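You operate a simulated robot arm through the tools that you are given. There is no shell and no other tool.

You are at the controls of a simulated robot arm. One attempt, no reset.

JOB
Warm the cold resin on the plate till the thermometer shows 25 C or more.
Fine: yellow cup on the plate, knob to warm, thermometer back, plate off at the end. Set down upright: yellow mixing cup, thermometer.

The check looks at the end state, three seconds after you hand in, the way a careful person would. Anything else that was tipped, shoved, dropped, spilled or broken makes it a failure.

ROBOT AND FRAMES
A 7-joint arm with a two-finger parallel gripper, fixed in place. Base frame: the origin is on the floor under the middle of its stand, x ahead of it, y to its left, z up; the work surface is at about z = 740. Readings come in mm, rad, newtons and seconds.
It reaches about 1372 mm from its shoulder. Its first joint turns from -2.601 to 2.601 rad. Payload 3.43 kg.
The tool frame sits at the grasp point between the pads (the TCP): z along the fingers, y along the line on which they close. The tips reach 30 mm beyond it. Largest opening 94 mm; finger width 28, thickness 10; the body of the gripper, 50 by 96 mm, starts 55 mm behind the TCP.
Orientation is that of the tool frame in the base frame, as a unit quaternion [x, y, z, w]. With the fingers straight down and closing along the base's y, the tool's x points along the base's -x, its y along +y and its z along -z.

CONTROLS
- The arm moves only by the tool send_rows. Its arguments are lists of equal length, an entry for each row: "xyz": the shift along the tool's x, y, z in mm, a list of three; "dr": the turn, a rotation vector about the tool's x, y, z in rad, a list of three. In form: {"xyz": [[dx, dy, dz], ...], "dr": [[ax, ay, az], ...]}. A call has 1 to 20 rows; each row is the pose to reach, as a shift and turn from the pose commanded when the call began, along the tool's axes at that moment. "hand" is the finger opening in mm, from 0 to 94, set as the call begins (left out, the last holds). Rows are played at 5 a second. More than 50 mm and 0.15 rad between two rows, or a gripper value outside its range, and nothing of the call is played. A pose out of reach is approached as far as the arm can. The call stops where the force on the tool passes 40 N (or 10 N more than at its start, if that is more) or the arm is blocked; 0.2 s more then pass. Each finger travels about 45 mm/s and halts on what it meets, pressing with about 42 N; the grip force reading is that of the motor and also rises with nothing between the fingers. The clock runs only during rows and for 0.2 s after the last one: add rows that repeat a pose to give the fingers time. It gives the time, the measured TCP pose, the force on the tool (base axes), the opening and the grip force at its end, in the units of the frame above (readings bear some noise), with the torque about the TCP (base axes, N m) and any sound that the robot's microphone picked up.
- Cameras (640 x 400 px; columns grow to the right, rows downward): "scene" is fixed at [49.1, -651, 1410.9]; the picture's right is [0.68, -0.73, 0.00], its down [-0.28, -0.26, -0.92] and it looks along [0.67, 0.63, -0.38] (base axes); focal length 368 px, centre (320, 200). "wrist" rides on the gripper at [76, 14, -103] in the tool frame; the picture's right is [-0.18, 0.98, 0.00], its down [-0.75, -0.14, -0.64] and it looks along [-0.63, -0.12, 0.77] (tool axes); focal length 243 px, centre (320, 200). There is no depth. A picture from a camera that has moved, and an enlarged one, comes with that camera's place and axes in the base frame and with its lens.
- snapshot(camera): a new picture of that camera. The clock stands still meanwhile.
- inspect(camera, box): a new picture of the part [left, top, right, bottom] of that camera's present view, enlarged. The clock stands still meanwhile.
- close_job(): hands the job in; it is judged then, once.

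Places have to be worked out from the pictures, the camera data and where the tool is seen. Open the gripper and draw the arm clear of the work before you hand the job in, unless the task says otherwise.

The tools are called after "Request:" as name(argument=value, ...) on one line, values as JSON. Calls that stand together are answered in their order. send_rows: Moves the arm, as the interface text tells. Its arguments: {"type":"object","properties":{"xyz":{"type":"array","items":{"type":"array","items":{"type":"number"}}},"dr":{"type":"array","items":{"type":"array","items":{"type":"number"}}},"hand":{"type":"number"}},"required":["xyz","dr"]} The other tools are called the same way: snapshot (camera) takes a picture; inspect (camera, box) takes an enlarged picture of a part of a camera's view; close_job () hands the job in.

At the start:

```text
time_s: 0.0
ee_pos: [968.2, -198.2, 1144.2]
orientation: [0.0, 1.0, 0.0, 0.0]
wrist_force: [-0.3, 0.4, 0.1]
torque: [-0.02, 0.0, 0.0]
opening: 94.4
grasp_force: 0.0
```

scene: 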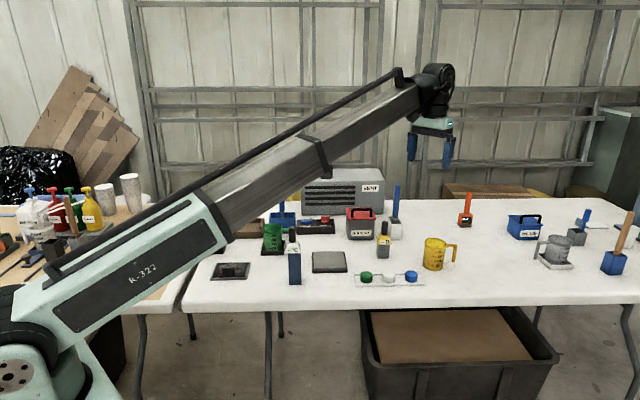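
wrist: 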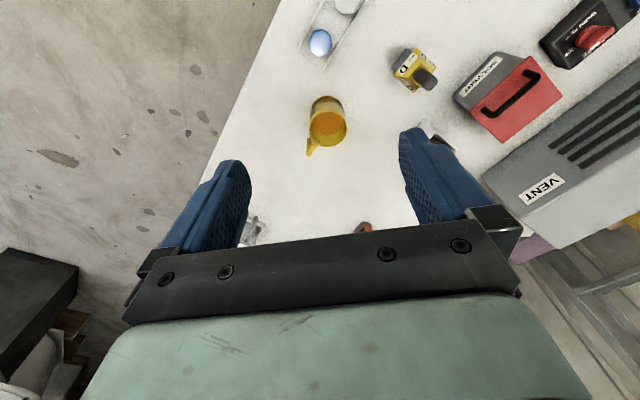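

I'll start by looking more closely at the table from the scene camera to identify the objects.

Request:
inspect(camera="scene", box=[200, 180, 360, 290])

Request:
inspect(camera="scene", box=[340, 180, 500, 290])

Request:
inspect(camera="scene", box=[480, 180, 640, 290])

Request:
inspect(camera="wrist", box=[280, 0, 640, 220])

```text
3.64 times, centred on (280, 235) of scene
camera zoom: at [49.1, -651.0, 1410.9], right [0.68, -0.73, 0.0], down [-0.28, -0.26, -0.92], along [0.67, 0.63, -0.38], focal length 1339 px, centre (466, 73)
```

zoom: 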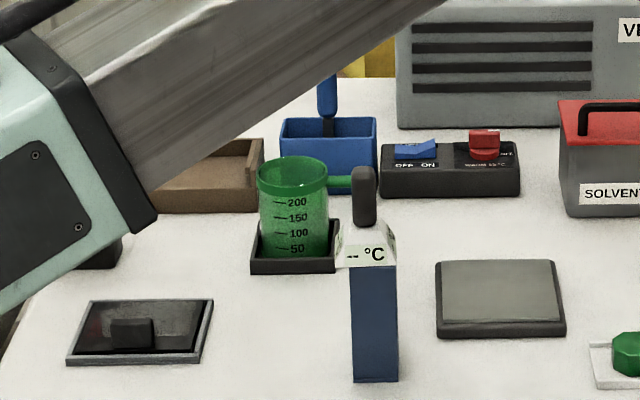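

```text
3.64 times, centred on (420, 235) of scene
camera zoom: at [49.1, -651.0, 1410.9], right [0.68, -0.73, 0.0], down [-0.28, -0.26, -0.92], along [0.67, 0.63, -0.38], focal length 1339 px, centre (-44, 73)
```

zoom: 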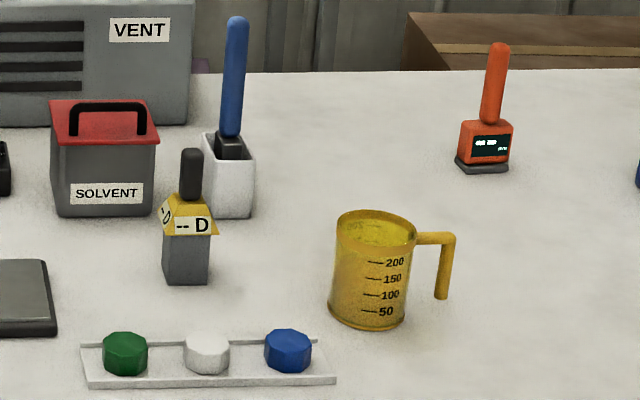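

```text
3.64 times, centred on (560, 235) of scene
camera zoom: at [49.1, -651.0, 1410.9], right [0.68, -0.73, 0.0], down [-0.28, -0.26, -0.92], along [0.67, 0.63, -0.38], focal length 1339 px, centre (-553, 73)
```

zoom: 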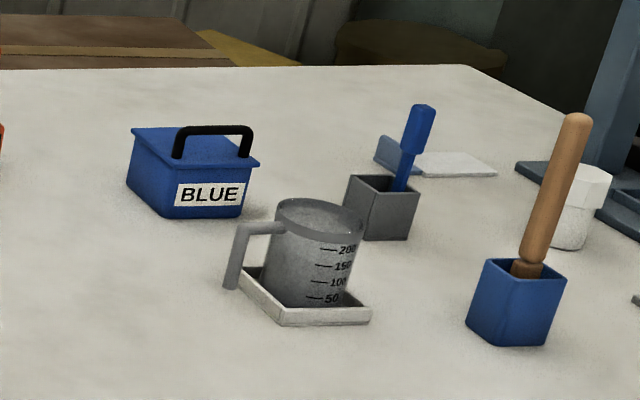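

```text
1.78 times, centred on (460, 110) of wrist
camera zoom: at [891.4, -183.9, 1246.2], right [0.18, 0.98, 0.0], down [0.75, -0.14, 0.64], along [0.63, -0.12, -0.77], focal length 431 px, centre (71, 360)
```

zoom: 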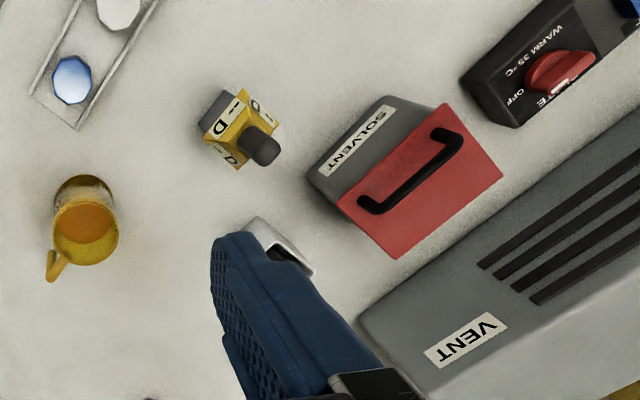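

The scene shows a grey plate near (842, 52), the thermometer (°C head, blue holder) near (691, 56), the yellow cup near (1079, -205) and a control box with rocker and red knob near (990, 230). I'll move the wrist camera over towards the control box, staying high, to read its markings.

Request:
send_rows(xyz=[[12.8, 38.5, 12], [25.7, 77, 24], [38.5, 115.5, 36], [51.3, 154, 48], [64.2, 192.5, 60], [77, 231, 72], [89.8, 269.5, 84], [102.7, 308, 96], [115.5, 346.5, 108], [128.3, 385, 120], [141.2, 423.5, 132], [154, 462, 144]], dr=[[0, 0, 0], [0, 0, 0], [0, 0, 0], [0, 0, 0], [0, 0, 0], [0, 0, 0], [0, 0, 0], [0, 0, 0], [0, 0, 0], [0, 0, 0], [0, 0, 0], [0, 0, 0]])

Request:
snapshot(camera="wrist")

Request:
snapshot(camera="scene")

```text
time_s: 2.6
ee_pos: [812.4, 264.2, 997.8]
orientation: [0.0, 1.0, 0.0, 0.001]
wrist_force: [-0.6, -0.1, 0.1]
torque: [0.01, 0.02, -0.02]
opening: 93.8
grasp_force: 0.0
```

```text
taken
camera wrist: at [736.7, 278.3, 1101.1], right [0.18, 0.98, 0.0], down [0.75, -0.14, 0.64], along [0.63, -0.12, -0.77], focal length 243 px, centre (320, 200)
```

wrist: 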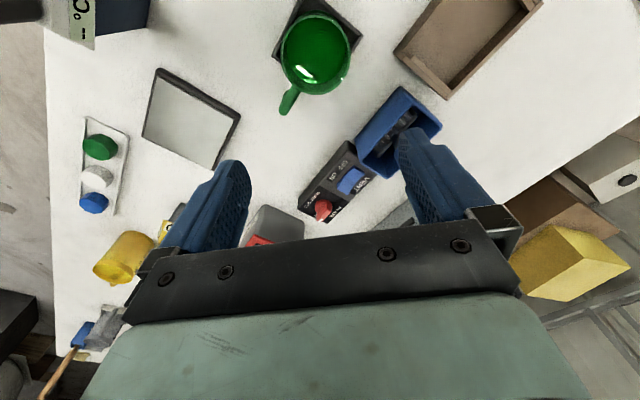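

```text
taken
```

scene: 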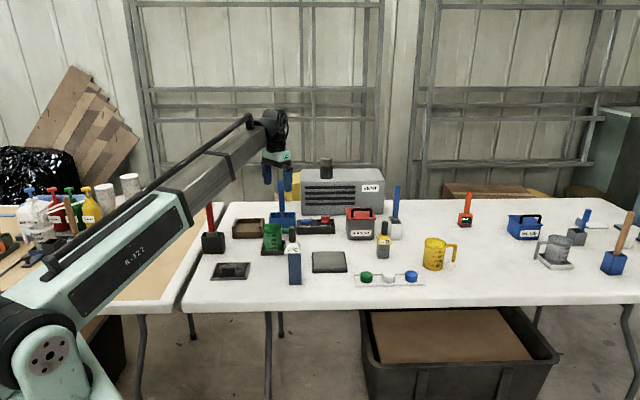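

Request:
inspect(camera="wrist", box=[270, 120, 430, 230])

Request:
inspect(camera="wrist", box=[40, 0, 260, 150])

Request:
inspect(camera="scene", box=[280, 190, 400, 270])

Request:
inspect(camera="scene", box=[190, 200, 320, 290])

```text
3.64 times, centred on (350, 175) of wrist
camera zoom: at [736.7, 278.3, 1101.1], right [0.18, 0.98, 0.0], down [0.75, -0.14, 0.64], along [0.63, -0.12, -0.77], focal length 882 px, centre (211, 291)
```

zoom: 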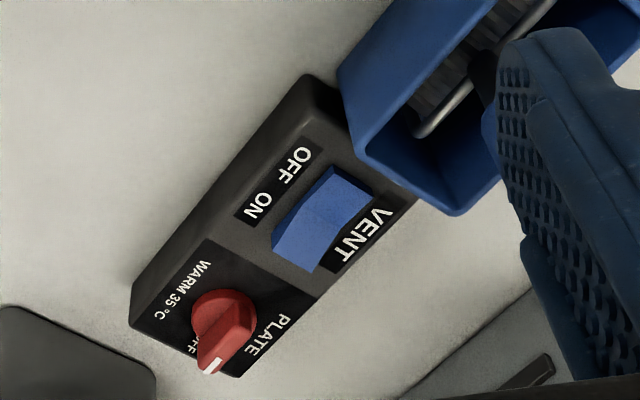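

```text
2.67 times, centred on (150, 75) of wrist
camera zoom: at [736.7, 278.3, 1101.1], right [0.18, 0.98, 0.0], down [0.75, -0.14, 0.64], along [0.63, -0.12, -0.77], focal length 647 px, centre (773, 533)
```

zoom: 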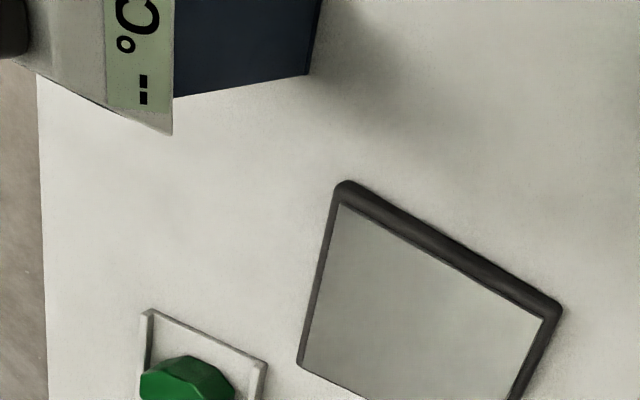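

```text
5.00 times, centred on (340, 230) of scene
camera zoom: at [49.1, -651.0, 1410.9], right [0.68, -0.73, 0.0], down [-0.28, -0.26, -0.92], along [0.67, 0.63, -0.38], focal length 1840 px, centre (220, 50)
```

zoom: 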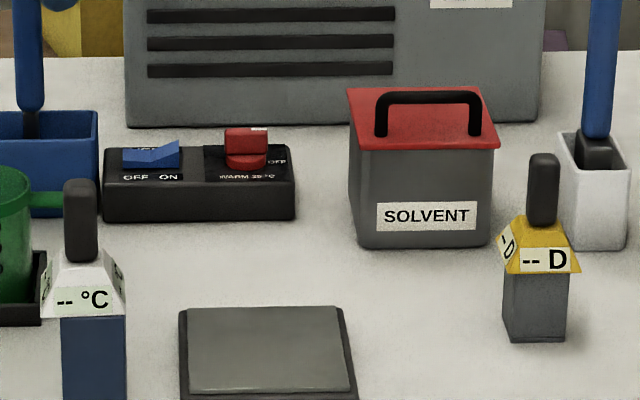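

```text
4.44 times, centred on (255, 245) of scene
camera zoom: at [49.1, -651.0, 1410.9], right [0.68, -0.73, 0.0], down [-0.28, -0.26, -0.92], along [0.67, 0.63, -0.38], focal length 1636 px, centre (609, 0)
```

zoom: 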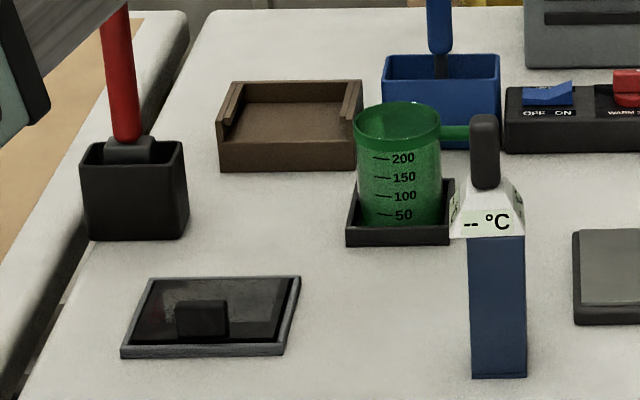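

The panel shows the blue VENT rocker and a red PLATE knob pointing at OFF, with WARM 35 °C marked on the front side. Before going lower I check how tall the blue-handled tool left of the panel is, and view the yellow cup again.

Request:
inspect(camera="scene", box=[240, 120, 360, 200])

Request:
inspect(camera="scene", box=[400, 220, 480, 280])

Request:
inspect(camera="scene", box=[270, 220, 350, 290])

Request:
inspect(camera="wrist", box=[80, 180, 240, 290])

```text
5.00 times, centred on (300, 160) of scene
camera zoom: at [49.1, -651.0, 1410.9], right [0.68, -0.73, 0.0], down [-0.28, -0.26, -0.92], along [0.67, 0.63, -0.38], focal length 1840 px, centre (420, 400)
```

zoom: 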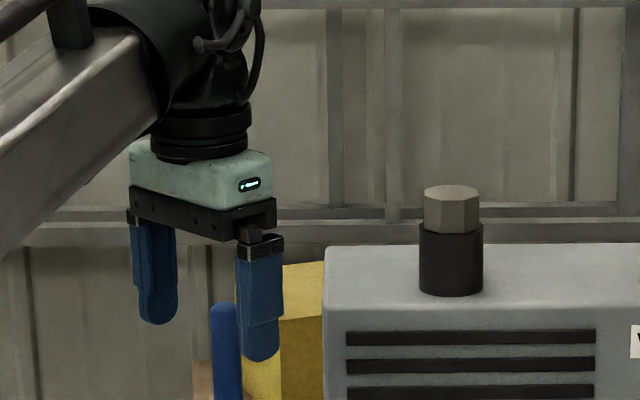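

```text
6.67 times, centred on (440, 250) of scene
camera zoom: at [49.1, -651.0, 1410.9], right [0.68, -0.73, 0.0], down [-0.28, -0.26, -0.92], along [0.67, 0.63, -0.38], focal length 2454 px, centre (-480, -133)
```

zoom: 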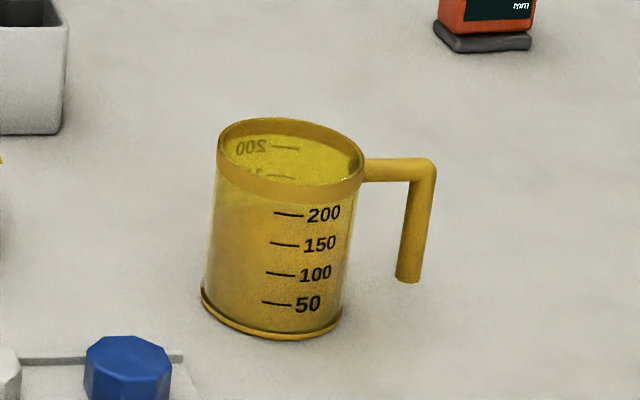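

```text
5.71 times, centred on (310, 255) of scene
camera zoom: at [49.1, -651.0, 1410.9], right [0.68, -0.73, 0.0], down [-0.28, -0.26, -0.92], along [0.67, 0.63, -0.38], focal length 2103 px, centre (377, -114)
```

zoom: 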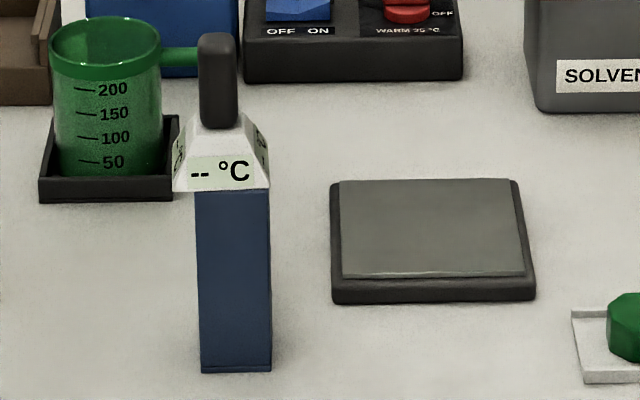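

```text
3.64 times, centred on (160, 235) of wrist
camera zoom: at [736.7, 278.3, 1101.1], right [0.18, 0.98, 0.0], down [0.75, -0.14, 0.64], along [0.63, -0.12, -0.77], focal length 882 px, centre (902, 73)
```

zoom: 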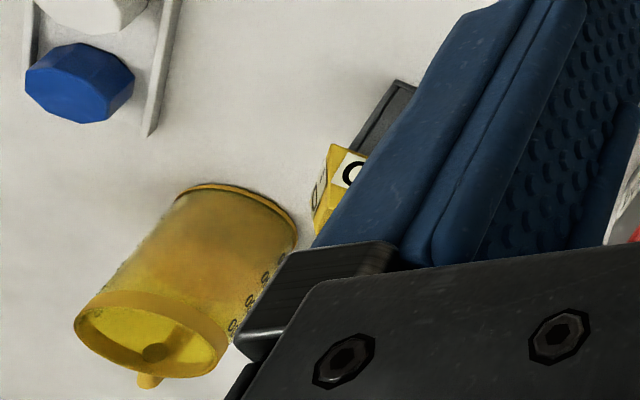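

The cup (72 mm wide, about 82 mm tall, handle toward +x/-y) stands near (1074, -207); the plate is centred near (850, 58), rotated about 45°. I'll move to a viewing pose near the cup with the gripper yawed about -41° so the fingers straddle the cup clear of its handle.

Request:
send_rows(xyz=[[-14.2, -29.6, 0], [-28.4, -59.2, 0], [-42.7, -88.8, 0], [-57, -118.3, 0], [-71.2, -147.9, 0], [-85.5, -177.5, 0], [-99.7, -207.1, 0], [-114, -236.7, 0], [-128.2, -266.3, 0], [-142.5, -295.8, 0], [-156.7, -325.4, 0], [-171, -355, 0]], dr=[[0, 0, 0.06], [0, 0, 0.12], [0, 0, 0.18], [0, 0, 0.24], [0, 0, 0.3], [0, 0, 0.36], [0, 0, 0.42], [0, 0, 0.48], [0, 0, 0.54], [0, 0, 0.6], [0, 0, 0.66], [0, 0, 0.716]])

Request:
snapshot(camera="wrist")

Request:
snapshot(camera="scene")

```text
time_s: 5.2
ee_pos: [984.0, -90.2, 999.0]
orientation: [0.351, 0.936, 0.0, 0.0]
wrist_force: [-0.3, 0.2, 0.2]
torque: [0.01, 0.0, -0.01]
opening: 94.0
grasp_force: 0.0
```

```text
taken
camera wrist: at [936.3, -29.1, 1101.2], right [0.78, 0.62, 0.0], down [0.48, -0.6, 0.64], along [0.4, -0.5, -0.77], focal length 243 px, centre (320, 200)
```

wrist: 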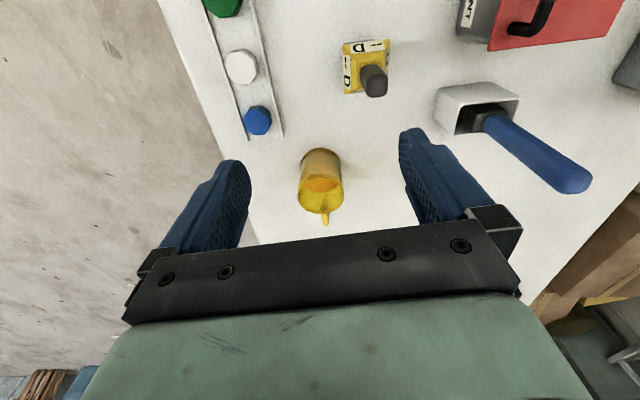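

```text
taken
```

scene: 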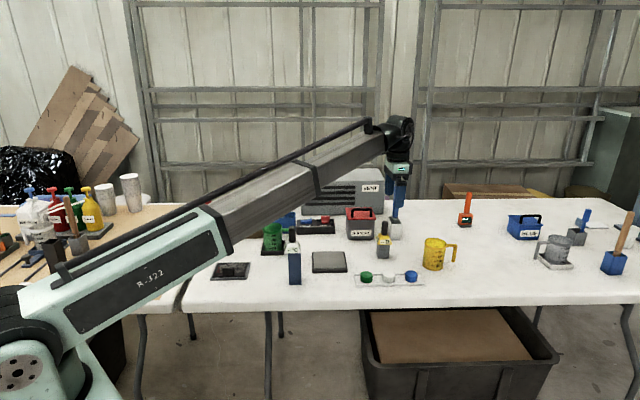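

Request:
inspect(camera="wrist", box=[260, 130, 380, 240])

Request:
inspect(camera="wrist", box=[300, 20, 420, 110])

```text
3.64 times, centred on (320, 185) of wrist
camera zoom: at [936.3, -29.1, 1101.2], right [0.78, 0.62, 0.0], down [0.48, -0.6, 0.64], along [0.4, -0.5, -0.77], focal length 882 px, centre (320, 254)
```

zoom: 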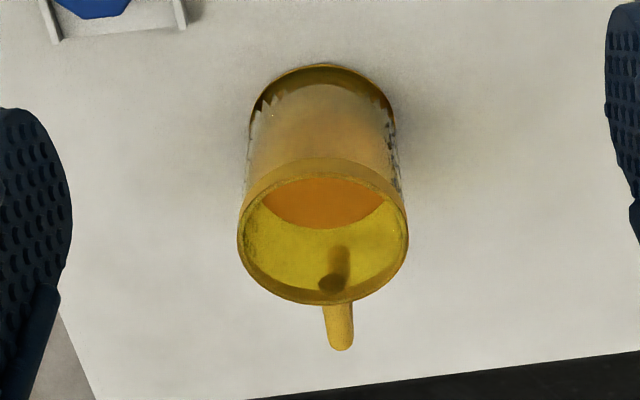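

```text
4.44 times, centred on (360, 65) of wrist
camera zoom: at [936.3, -29.1, 1101.2], right [0.78, 0.62, 0.0], down [0.48, -0.6, 0.64], along [0.4, -0.5, -0.77], focal length 1078 px, centre (142, 800)
```

zoom: 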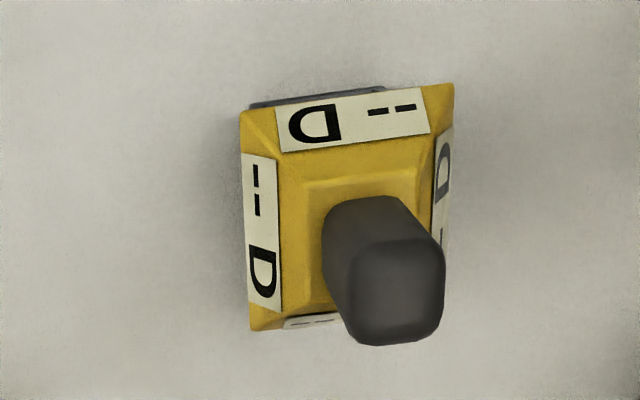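

The new view puts the cup centre at about (1075, -203), rim at z≈822, resin well below the rim. I'll move above it with tips just over the rim and check alignment.

Request:
send_rows(xyz=[[-28.5, -5, 15], [-57, -10, 30], [-85.6, -15, 50], [-114.2, -20, 75], [-142.7, -25.2, 100], [-142.7, -25.2, 129], [-142.7, -25.2, 129]], dr=[[0, 0, 0], [0, 0, 0], [0, 0, 0], [0, 0, 0], [0, 0, 0], [0, 0, 0], [0, 0, 0]], hand=94)

Request:
snapshot(camera="wrist")

Request:
inspect(camera="scene", box=[380, 170, 500, 280])

```text
time_s: 6.8
ee_pos: [1075.6, -205.1, 870.7]
orientation: [0.35, 0.937, 0.0, 0.0]
wrist_force: [-0.2, -0.1, 0.0]
torque: [0.01, 0.02, 0.01]
opening: 94.1
grasp_force: 0.0
```

```text
taken
camera wrist: at [1027.2, -144.1, 972.9], right [0.78, 0.62, 0.0], down [0.48, -0.6, 0.64], along [0.4, -0.5, -0.77], focal length 243 px, centre (320, 200)
```

wrist: 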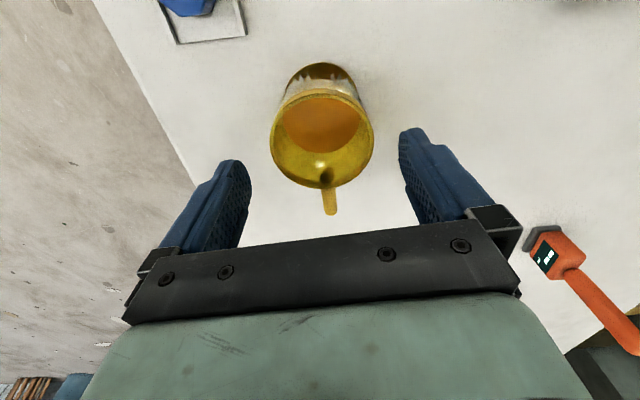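

```text
3.64 times, centred on (440, 225) of scene
camera zoom: at [49.1, -651.0, 1410.9], right [0.68, -0.73, 0.0], down [-0.28, -0.26, -0.92], along [0.67, 0.63, -0.38], focal length 1339 px, centre (-116, 109)
```

zoom: 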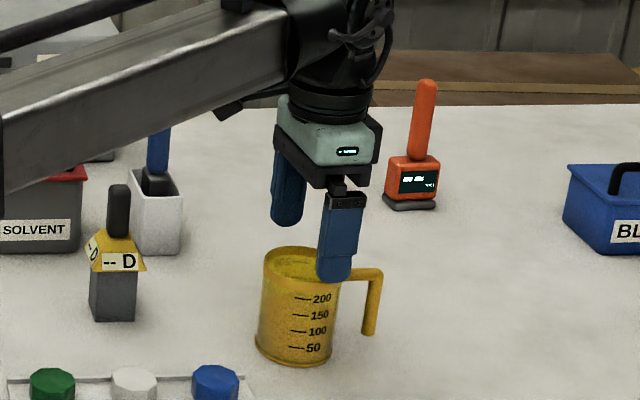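

The fingers straddle the cup evenly, with the cup about 4 mm toward the camera side. I'll correct by 4 mm and descend to TCP z≈788 with the gripper fully open.

Request:
send_rows(xyz=[[4, 0.6, 14], [4, 0.6, 28], [4, 0.6, 42], [4, 0.6, 56], [4, 0.6, 70], [4, 0.6, 82], [4, 0.6, 82]], dr=[[0, 0, 0], [0, 0, 0], [0, 0, 0], [0, 0, 0], [0, 0, 0], [0, 0, 0], [0, 0, 0]], hand=94)

Request:
snapshot(camera="wrist")

Request:
inspect(camera="scene", box=[380, 190, 500, 290])

```text
time_s: 8.4
ee_pos: [1072.9, -201.9, 788.6]
orientation: [0.349, 0.937, 0.0, 0.0]
wrist_force: [0.3, -0.6, -0.4]
torque: [0.02, -0.03, 0.02]
opening: 93.9
grasp_force: 0.0
```

```text
taken
camera wrist: at [1025.1, -140.6, 891.4], right [0.78, 0.62, 0.0], down [0.48, -0.6, 0.64], along [0.4, -0.5, -0.77], focal length 243 px, centre (320, 200)
```

wrist: 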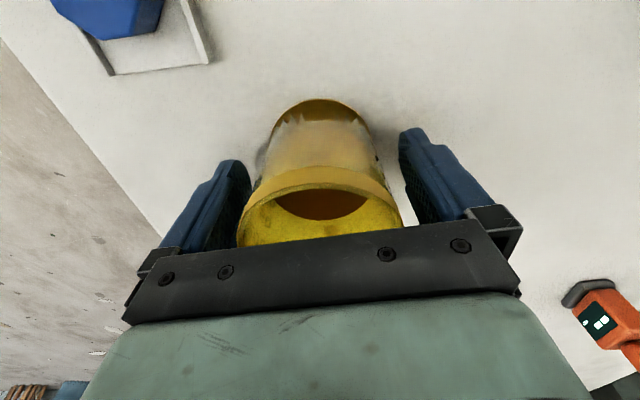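

```text
4.00 times, centred on (440, 240) of scene
camera zoom: at [49.1, -651.0, 1410.9], right [0.68, -0.73, 0.0], down [-0.28, -0.26, -0.92], along [0.67, 0.63, -0.38], focal length 1472 px, centre (-160, 40)
```

zoom: 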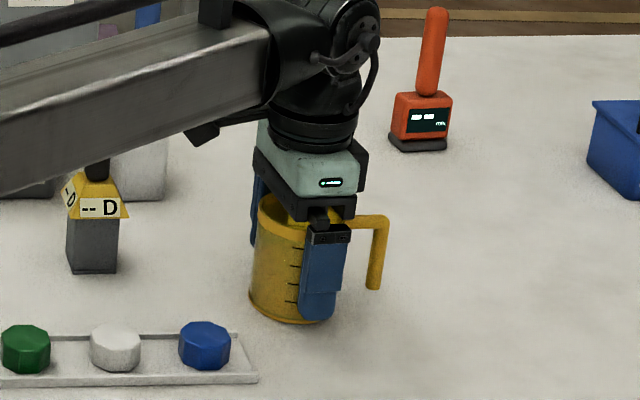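

The fingers are down on both sides of the cup, handle clear. I'll close the gripper onto the cup wall, holding the pose.

Request:
send_rows(xyz=[[0, 0, 0], [0, 0, 0], [0, 0, 0], [0, 0, 0], [0, 0, 0]], dr=[[0, 0, 0], [0, 0, 0], [0, 0, 0], [0, 0, 0], [0, 0, 0]], hand=55)

Request:
inspect(camera="scene", box=[380, 190, 500, 290])

Request:
snapshot(camera="wrist")

```text
time_s: 9.6
ee_pos: [1073.3, -201.1, 790.1]
orientation: [0.351, 0.936, 0.0, 0.0]
wrist_force: [-0.5, 0.0, 0.0]
torque: [0.01, -0.01, 0.01]
opening: 65.2
grasp_force: 42.0
```

```text
4.00 times, centred on (440, 240) of scene
camera zoom: at [49.1, -651.0, 1410.9], right [0.68, -0.73, 0.0], down [-0.28, -0.26, -0.92], along [0.67, 0.63, -0.38], focal length 1472 px, centre (-160, 40)
```

zoom: 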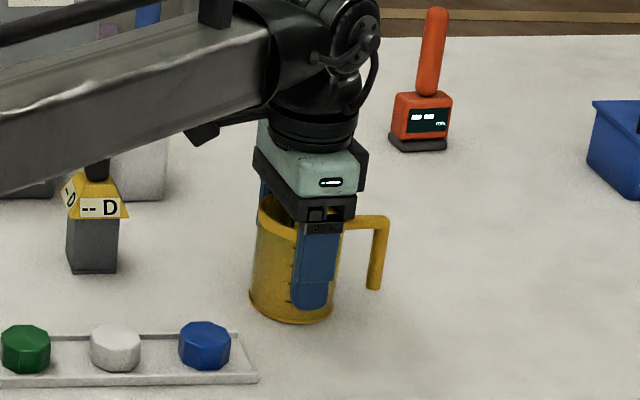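

```text
taken
camera wrist: at [1025.1, -140.6, 891.7], right [0.78, 0.62, 0.0], down [0.48, -0.6, 0.64], along [0.4, -0.5, -0.77], focal length 243 px, centre (320, 200)
```

wrist: 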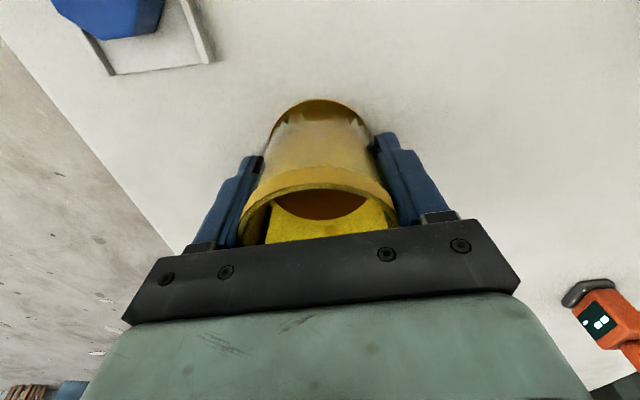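

Gripped at 65 mm with 42 N, cup centred on the TCP. I'll lift gently straight up 175 mm.

Request:
send_rows(xyz=[[0, 0, -3], [0, 0, -10], [0, 0, -20], [0, 0, -34], [0, 0, -50], [0, 0, -67], [0, 0, -84], [0, 0, -101], [0, 0, -118], [0, 0, -135], [0, 0, -150], [0, 0, -162], [0, 0, -170], [0, 0, -175], [0, 0, -175]], dr=[[0, 0, 0], [0, 0, 0], [0, 0, 0], [0, 0, 0], [0, 0, 0], [0, 0, 0], [0, 0, 0], [0, 0, 0], [0, 0, 0], [0, 0, 0], [0, 0, 0], [0, 0, 0], [0, 0, 0], [0, 0, 0], [0, 0, 0]])

Request:
snapshot(camera="scene")

Request:
snapshot(camera="wrist")

```text
time_s: 12.8
ee_pos: [1073.4, -200.3, 964.9]
orientation: [0.351, 0.937, 0.0, 0.0]
wrist_force: [0.3, -0.4, -1.3]
torque: [0.02, 0.02, 0.0]
opening: 65.2
grasp_force: 42.1
```

```text
taken
```

scene: 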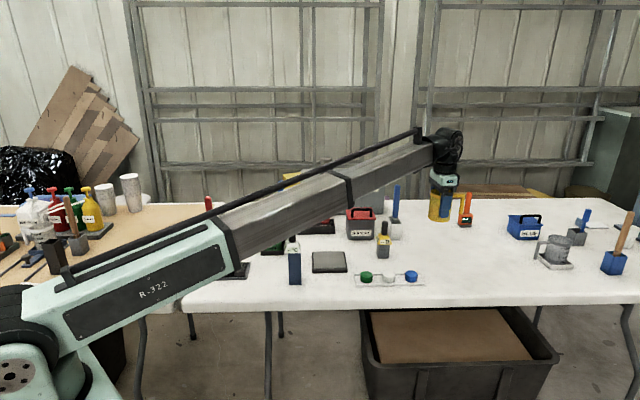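

```text
taken
camera wrist: at [1025.2, -139.3, 1066.9], right [0.78, 0.62, 0.0], down [0.48, -0.6, 0.64], along [0.4, -0.5, -0.77], focal length 243 px, centre (320, 200)
```

wrist: 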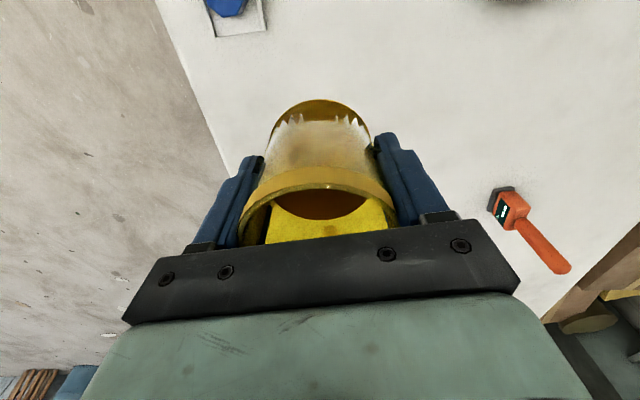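

The cup is held upright and clear. I'll carry it smoothly at constant height to a hover above the plate at about (850, 58).

Request:
send_rows(xyz=[[3.4, 0.5, 0], [13.5, 1.9, 0], [30.4, 4.3, 0], [54.1, 7.7, 0], [81.1, 11.5, 0], [108.2, 15.3, 0], [135.2, 19.2, 0], [162.3, 23, 0], [189.3, 26.8, 0], [216.4, 30.7, 0], [243.4, 34.5, 0], [270.5, 38.3, 0], [294.1, 41.7, 0], [314.4, 44.5, 0], [328, 46.5, 0], [334.7, 47.4, 0], [338.1, 47.9, 0], [338.1, 47.9, 0]], dr=[[0, 0, 0], [0, 0, 0], [0, 0, 0], [0, 0, 0], [0, 0, 0], [0, 0, 0], [0, 0, 0], [0, 0, 0], [0, 0, 0], [0, 0, 0], [0, 0, 0], [0, 0, 0], [0, 0, 0], [0, 0, 0], [0, 0, 0], [0, 0, 0], [0, 0, 0], [0, 0, 0]])

Request:
snapshot(camera="scene")

Request:
snapshot(camera="wrist")

Request:
inspect(camera="scene", box=[240, 130, 400, 280])

```text
time_s: 16.6
ee_pos: [850.3, 56.5, 963.8]
orientation: [0.35, 0.937, 0.0, 0.0]
wrist_force: [0.2, -0.5, -0.5]
torque: [-0.01, 0.0, -0.02]
opening: 65.2
grasp_force: 42.7
```

```text
taken
```

scene: 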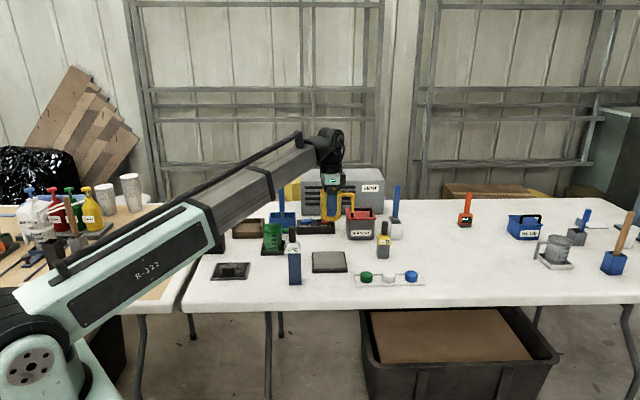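

```text
taken
camera wrist: at [801.3, 117.5, 1065.7], right [0.78, 0.62, 0.0], down [0.48, -0.6, 0.64], along [0.4, -0.5, -0.77], focal length 243 px, centre (320, 200)
```

wrist: 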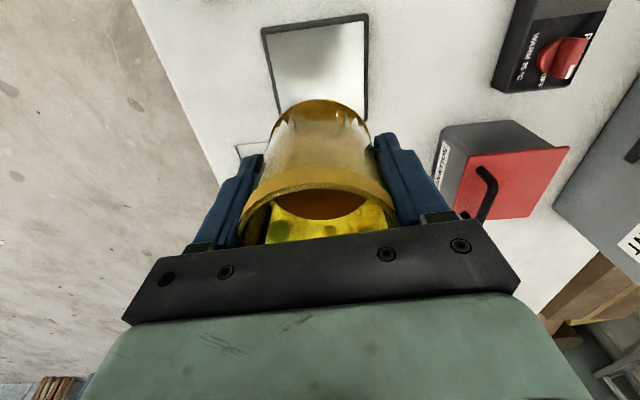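

```text
2.67 times, centred on (320, 205) of scene
camera zoom: at [49.1, -651.0, 1410.9], right [0.68, -0.73, 0.0], down [-0.28, -0.26, -0.92], along [0.67, 0.63, -0.38], focal length 982 px, centre (320, 187)
```

zoom: 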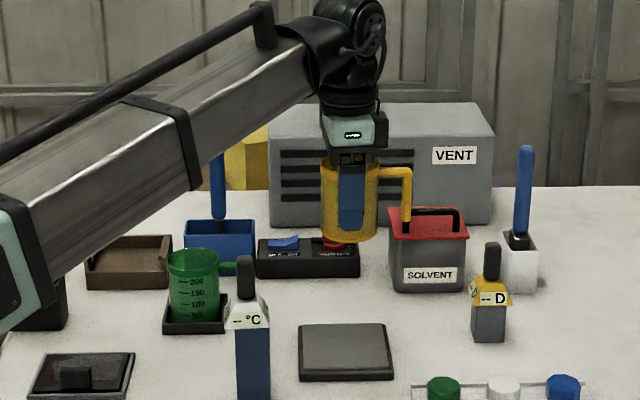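

The cup hovers over the plate (plate centre re-measured at about (849, 58)). Because the boom passes over the thermometer, I'll descend in stages and check clearance each time.

Request:
send_rows(xyz=[[0.3, 0.1, 3], [0.6, 0.2, 10], [0.9, 0.3, 20], [1.2, 0.4, 32], [1.6, 0.6, 45], [1.6, 0.6, 58], [1.6, 0.6, 70], [1.6, 0.6, 79], [1.6, 0.6, 84], [1.6, 0.6, 84]], dr=[[0, 0, 0], [0, 0, 0], [0, 0, 0], [0, 0, 0], [0, 0, 0], [0, 0, 0], [0, 0, 0], [0, 0, 0], [0, 0, 0], [0, 0, 0]])

Request:
inspect(camera="scene", box=[240, 150, 400, 290])

Request:
snapshot(camera="wrist")

```text
time_s: 18.8
ee_pos: [848.3, 59.7, 879.5]
orientation: [0.351, 0.936, 0.0, 0.0]
wrist_force: [-0.2, -0.4, -0.9]
torque: [-0.02, 0.03, 0.0]
opening: 65.0
grasp_force: 42.1
```

```text
2.86 times, centred on (320, 220) of scene
camera zoom: at [49.1, -651.0, 1410.9], right [0.68, -0.73, 0.0], down [-0.28, -0.26, -0.92], along [0.67, 0.63, -0.38], focal length 1052 px, centre (320, 143)
```

zoom: 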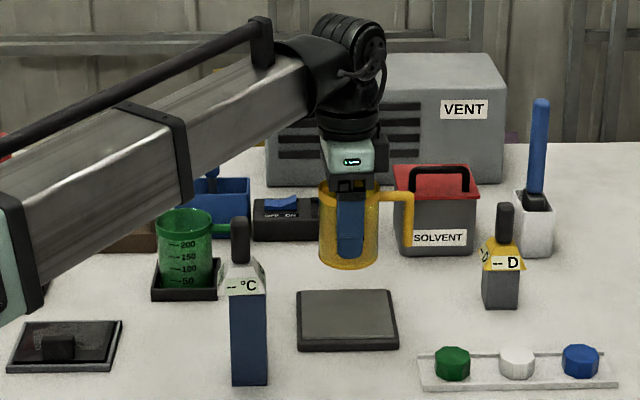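

```text
taken
camera wrist: at [800.4, 119.8, 982.3], right [0.78, 0.62, 0.0], down [0.48, -0.6, 0.64], along [0.4, -0.5, -0.77], focal length 243 px, centre (320, 200)
```

wrist: 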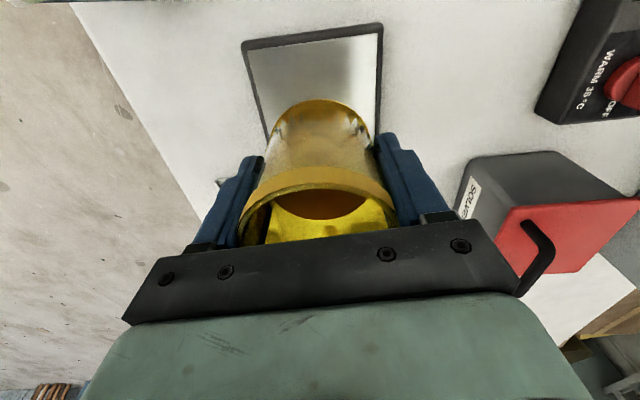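

The boom's lower edge stays roughly 40 mm above the thermometer's top at the final height, and the cup is centred over the plate at (847, 59). I'll continue down to TCP z≈815.

Request:
send_rows(xyz=[[-1, 0, 3], [-1, 0, 10], [-1, 0, 20], [-1, 0, 30], [-1, 0, 40], [-1, 0, 50], [-1, 0, 58], [-1, 0, 63], [-1, 0, 65], [-1, 0, 65]], dr=[[0, 0, 0], [0, 0, 0], [0, 0, 0], [0, 0, 0], [0, 0, 0], [0, 0, 0], [0, 0, 0], [0, 0, 0], [0, 0, 0], [0, 0, 0]])

Request:
inspect(camera="scene", box=[240, 180, 370, 290])

Request:
snapshot(camera="wrist")

```text
time_s: 21.0
ee_pos: [849.5, 58.2, 815.1]
orientation: [0.35, 0.937, 0.0, 0.001]
wrist_force: [-0.1, 0.8, -0.3]
torque: [0.03, 0.01, 0.0]
opening: 65.2
grasp_force: 41.7
```

```text
3.64 times, centred on (305, 235) of scene
camera zoom: at [49.1, -651.0, 1410.9], right [0.68, -0.73, 0.0], down [-0.28, -0.26, -0.92], along [0.67, 0.63, -0.38], focal length 1339 px, centre (374, 73)
```

zoom: 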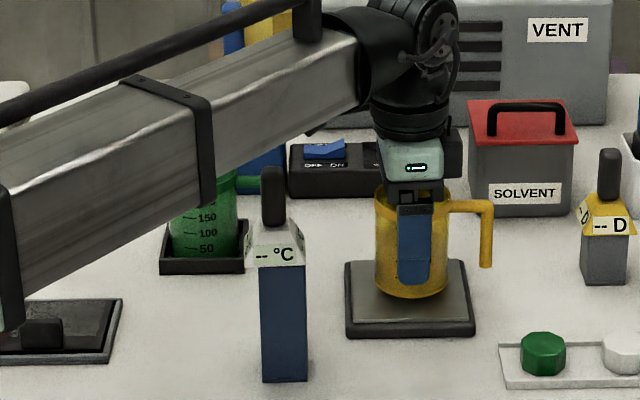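

```text
taken
camera wrist: at [801.5, 118.7, 917.1], right [0.78, 0.62, 0.0], down [0.48, -0.6, 0.64], along [0.4, -0.5, -0.77], focal length 243 px, centre (320, 200)
```

wrist: 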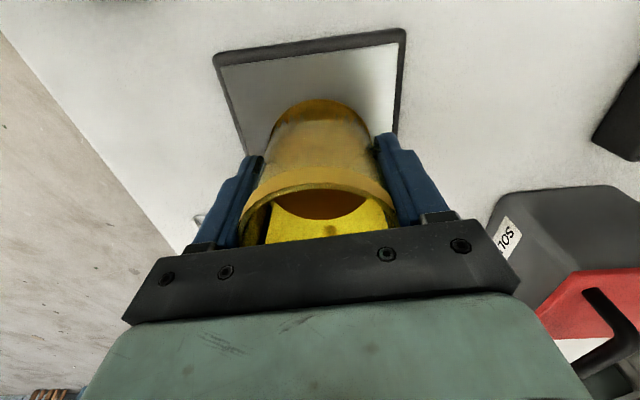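

The cup bottom is about 765, roughly 10 mm above the plate, well centred. I'll lower slowly by 9 mm and read the force.

Request:
send_rows(xyz=[[1, 0, 1.5], [1, 0, 3], [1, 0, 4.5], [1, 0, 6], [1, 0, 7.5], [1, 0, 9], [1, 0, 9]], dr=[[0, 0, 0], [0, 0, 0], [0, 0, 0], [0, 0, 0], [0, 0, 0], [0, 0, 0], [0, 0, 0]])

Request:
inspect(camera="scene", box=[310, 220, 370, 270])

```text
time_s: 22.6
ee_pos: [848.8, 58.3, 805.8]
orientation: [0.35, 0.937, 0.001, 0.001]
wrist_force: [2.3, -0.5, 19.5]
torque: [-0.14, -0.01, 0.07]
opening: 65.4
grasp_force: 42.0
```

```text
8.00 times, centred on (340, 245) of scene
camera zoom: at [49.1, -651.0, 1410.9], right [0.68, -0.73, 0.0], down [-0.28, -0.26, -0.92], along [0.67, 0.63, -0.38], focal length 2945 px, centre (160, -160)
```

zoom: 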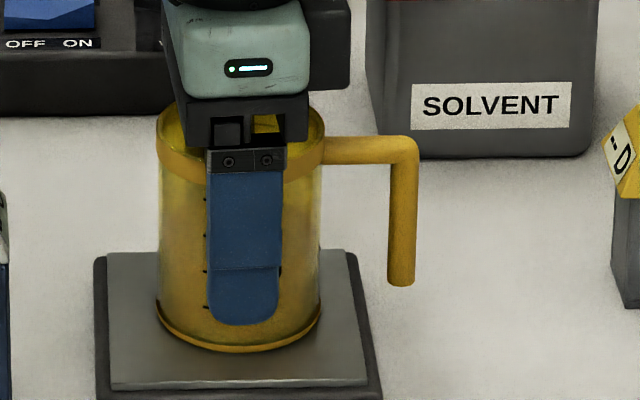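

Contact with the plate: 19.5 N. I'll back off slightly to relieve the force, then open.

Request:
send_rows(xyz=[[0, 0, -0.6], [0, 0, -0.6]], dr=[[0, 0, 0], [0, 0, 0]])

```text
time_s: 23.2
ee_pos: [849.9, 57.5, 806.9]
orientation: [0.35, 0.937, 0.001, -0.001]
wrist_force: [2.6, -0.6, 13.3]
torque: [-0.04, -0.13, 0.03]
opening: 65.1
grasp_force: 41.6
```

Request:
send_rows(xyz=[[0, 0, -0.5], [0, 0, -0.9], [0, 0, -0.9]], dr=[[0, 0, 0], [0, 0, 0], [0, 0, 0]])

```text
time_s: 24.0
ee_pos: [849.2, 58.4, 807.1]
orientation: [0.35, 0.937, 0.001, -0.001]
wrist_force: [-0.1, 0.3, -0.4]
torque: [0.0, -0.02, -0.01]
opening: 65.4
grasp_force: 42.2
```

Force is now near zero with the cup at plate contact; I lower 0.5 mm to seat it and open the gripper fully.

Request:
send_rows(xyz=[[0, 0, 0.5], [0, 0, 0.5]], dr=[[0, 0, 0], [0, 0, 0]])

Request:
send_rows(xyz=[[0, 0, 0], [0, 0, 0], [0, 0, 0], [0, 0, 0], [0, 0, 0]], dr=[[0, 0, 0], [0, 0, 0], [0, 0, 0], [0, 0, 0], [0, 0, 0]], hand=94)

Request:
inspect(camera="scene", box=[310, 220, 370, 270])

Request:
snapshot(camera="wrist")

```text
time_s: 24.6
ee_pos: [847.3, 58.9, 806.4]
orientation: [0.351, 0.936, 0.0, 0.0]
wrist_force: [-1.9, 1.5, 5.7]
torque: [0.06, 0.03, 0.0]
opening: 65.3
grasp_force: 41.5
```

```text
time_s: 25.8
ee_pos: [848.9, 58.0, 806.2]
orientation: [0.35, 0.937, 0.0, 0.0]
wrist_force: [-0.1, 0.3, 0.0]
torque: [0.02, 0.02, 0.01]
opening: 94.1
grasp_force: 0.1
```

```text
8.00 times, centred on (340, 245) of scene
camera zoom: at [49.1, -651.0, 1410.9], right [0.68, -0.73, 0.0], down [-0.28, -0.26, -0.92], along [0.67, 0.63, -0.38], focal length 2945 px, centre (160, -160)
```

zoom: 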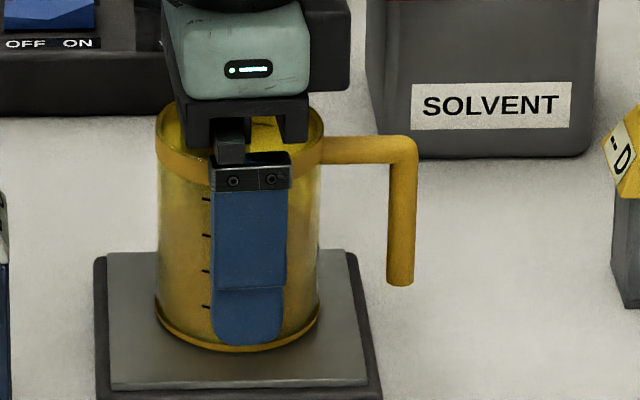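

```text
taken
camera wrist: at [800.5, 119.4, 908.6], right [0.78, 0.62, 0.0], down [0.48, -0.6, 0.64], along [0.4, -0.5, -0.77], focal length 243 px, centre (320, 200)
```

wrist: 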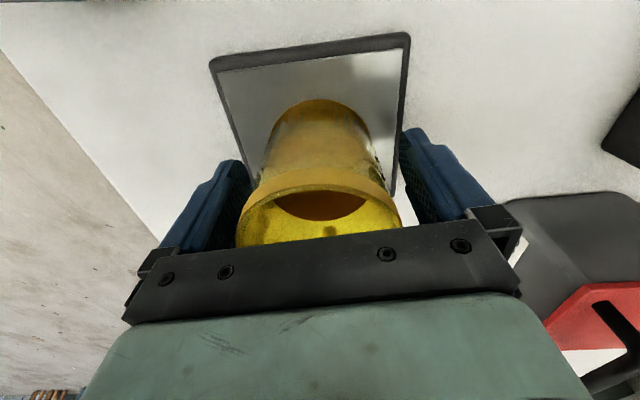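

The cup stands upright and centred on the plate, gripper open. I'll rise straight up clear of it.

Request:
send_rows(xyz=[[0, 0, -8], [0, 0, -22], [0, 0, -40], [0, 0, -62], [0, 0, -87], [0, 0, -115], [0, 0, -145], [0, 0, -175], [0, 0, -194], [0, 0, -194]], dr=[[0, 0, 0], [0, 0, 0], [0, 0, 0], [0, 0, 0], [0, 0, 0], [0, 0, 0], [0, 0, 0], [0, 0, 0], [0, 0, 0], [0, 0, 0]])

Request:
snapshot(camera="wrist")

```text
time_s: 28.0
ee_pos: [849.7, 58.9, 1002.3]
orientation: [0.351, 0.937, 0.001, 0.0]
wrist_force: [-0.6, -0.3, -1.2]
torque: [-0.02, -0.04, -0.02]
opening: 94.1
grasp_force: 0.1
```

```text
taken
camera wrist: at [801.1, 119.9, 1104.5], right [0.78, 0.62, 0.0], down [0.48, -0.6, 0.64], along [0.4, -0.5, -0.77], focal length 243 px, centre (320, 200)
```

wrist: 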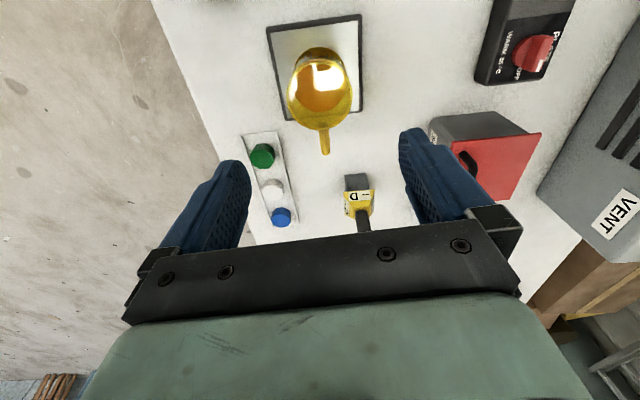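

The cup looks good. Now I'll swing to a viewing pose in front of the knob, yawed so the wrist camera looks toward the panel from the front.

Request:
send_rows(xyz=[[0.7, 12.3, 0], [1.5, 24.6, 0], [2.2, 36.9, 0], [3, 49.2, 0], [3.7, 61.5, 0], [4.4, 73.8, 0], [5.2, 86.1, 0], [5.9, 98.4, 10], [6.7, 110.7, 28], [7.4, 123, 46], [8.2, 135.3, 64], [8.9, 147.6, 82], [8.9, 147.6, 82]], dr=[[0, 0, -0.13], [0, 0, -0.26], [0, 0, -0.39], [0, 0, -0.52], [0, 0, -0.65], [0, 0, -0.78], [0, 0, -0.91], [0, 0, -1.04], [0, 0, -1.17], [0, 0, -1.3], [0, 0, -1.43], [0, 0, -1.555], [0, 0, -1.555]])

Request:
snapshot(camera="wrist")

Request:
snapshot(camera="scene")

```text
time_s: 30.8
ee_pos: [940.0, 174.7, 919.0]
orientation: [-0.409, 0.913, 0.0, 0.0]
wrist_force: [0.0, 0.4, 0.4]
torque: [0.0, -0.01, 0.03]
opening: 93.8
grasp_force: 0.1
```

```text
taken
camera wrist: at [877.5, 128.0, 1020.5], right [-0.61, 0.79, 0.0], down [0.61, 0.47, 0.64], along [0.51, 0.39, -0.77], focal length 243 px, centre (320, 200)
```

wrist: 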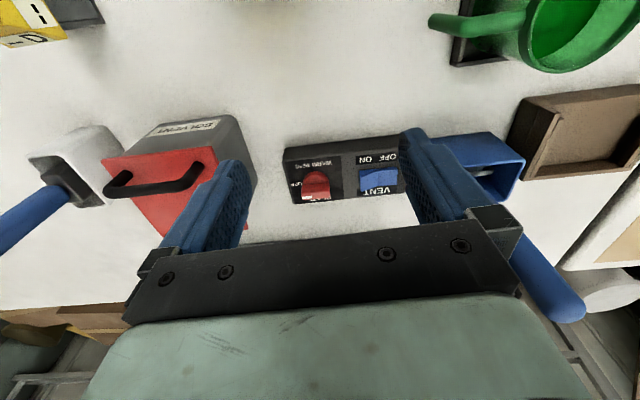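

```text
taken
```

scene: 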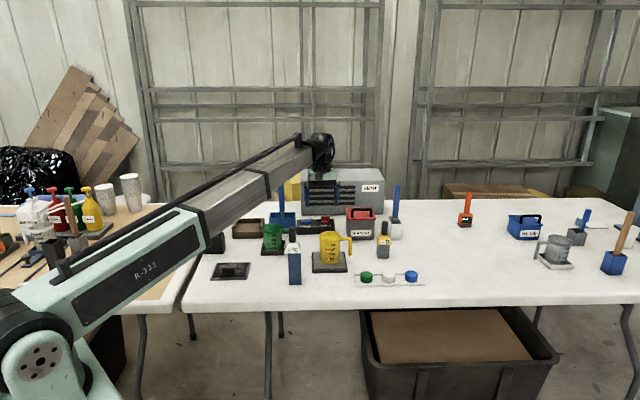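

Request:
inspect(camera="wrist", box=[270, 130, 410, 220])

Request:
inspect(camera="wrist", box=[280, 150, 350, 210])

```text
4.44 times, centred on (340, 175) of wrist
camera zoom: at [877.5, 128.0, 1020.5], right [-0.61, 0.79, 0.0], down [0.61, 0.47, 0.64], along [0.51, 0.39, -0.77], focal length 1078 px, centre (231, 311)
```

zoom: 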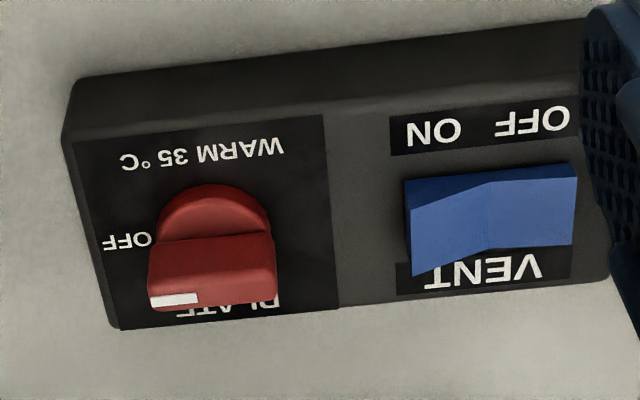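

```text
6.67 times, centred on (315, 180) of wrist
camera zoom: at [877.5, 128.0, 1020.5], right [-0.61, 0.79, 0.0], down [0.61, 0.47, 0.64], along [0.51, 0.39, -0.77], focal length 1618 px, centre (353, 333)
```

zoom: 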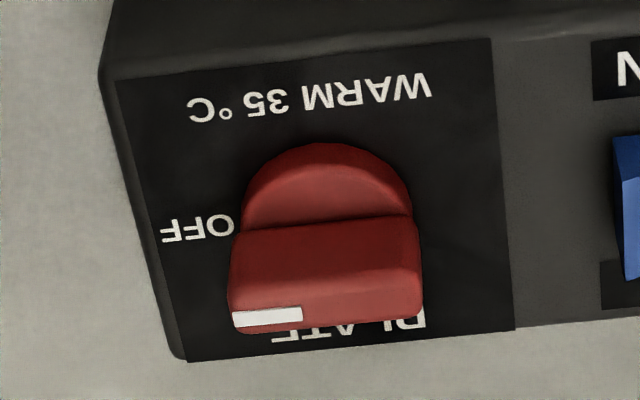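

The knob's bar lies along the box's long axis (yaw about -45°) pointing to OFF, centre about (1016, 231), top about z=805; WARM is 90° clockwise seen from above. I'll hover above it with the gripper yawed to straddle the bar (yaw 135°), which also leaves an easy 90° turn afterwards.

Request:
send_rows(xyz=[[-7.7, -1.6, 0], [-15.4, -3.2, 0], [-23.2, -4.8, 0], [-30.9, -6.4, 0], [-38.6, -8, 0], [-46.3, -9.6, 0], [-54, -11.2, 0], [-61.7, -12.8, 0], [-69.5, -14.4, 4], [-77.2, -16, 9], [-84.9, -17.6, 14], [-92.6, -19.2, 19], [-92.6, -19.2, 19]], dr=[[0, 0, -0.126], [0, 0, -0.252], [0, 0, -0.378], [0, 0, -0.504], [0, 0, -0.63], [0, 0, -0.757], [0, 0, -0.883], [0, 0, -1.01], [0, 0, -1.136], [0, 0, -1.262], [0, 0, -1.388], [0, 0, -1.514], [0, 0, -1.514]], hand=50)

Request:
snapshot(camera="wrist")

Request:
inspect(camera="scene", box=[260, 120, 400, 250])

```text
time_s: 33.6
ee_pos: [1016.1, 232.8, 900.0]
orientation: [0.923, -0.384, 0.0, 0.001]
wrist_force: [-0.2, -0.5, -0.6]
torque: [-0.02, -0.03, 0.0]
opening: 49.9
grasp_force: 0.0
```

```text
taken
camera wrist: at [1058.9, 168.0, 1002.3], right [-0.83, -0.56, 0.0], down [-0.43, 0.63, 0.64], along [-0.36, 0.53, -0.77], focal length 243 px, centre (320, 200)
```

wrist: 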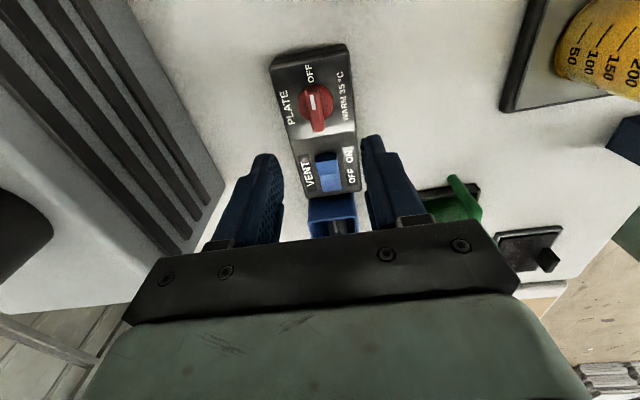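

```text
3.08 times, centred on (330, 185) of scene
camera zoom: at [49.1, -651.0, 1410.9], right [0.68, -0.73, 0.0], down [-0.28, -0.26, -0.92], along [0.67, 0.63, -0.38], focal length 1133 px, centre (289, 246)
```

zoom: 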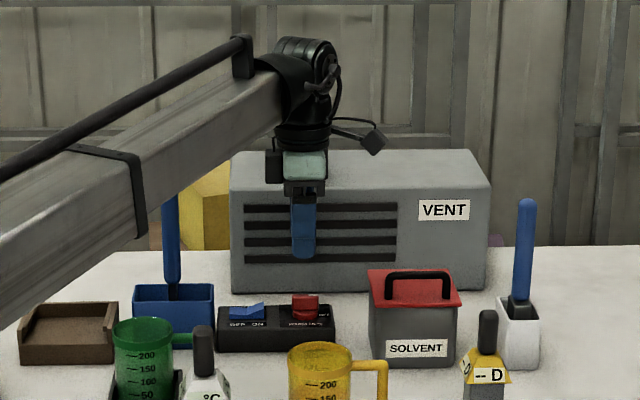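

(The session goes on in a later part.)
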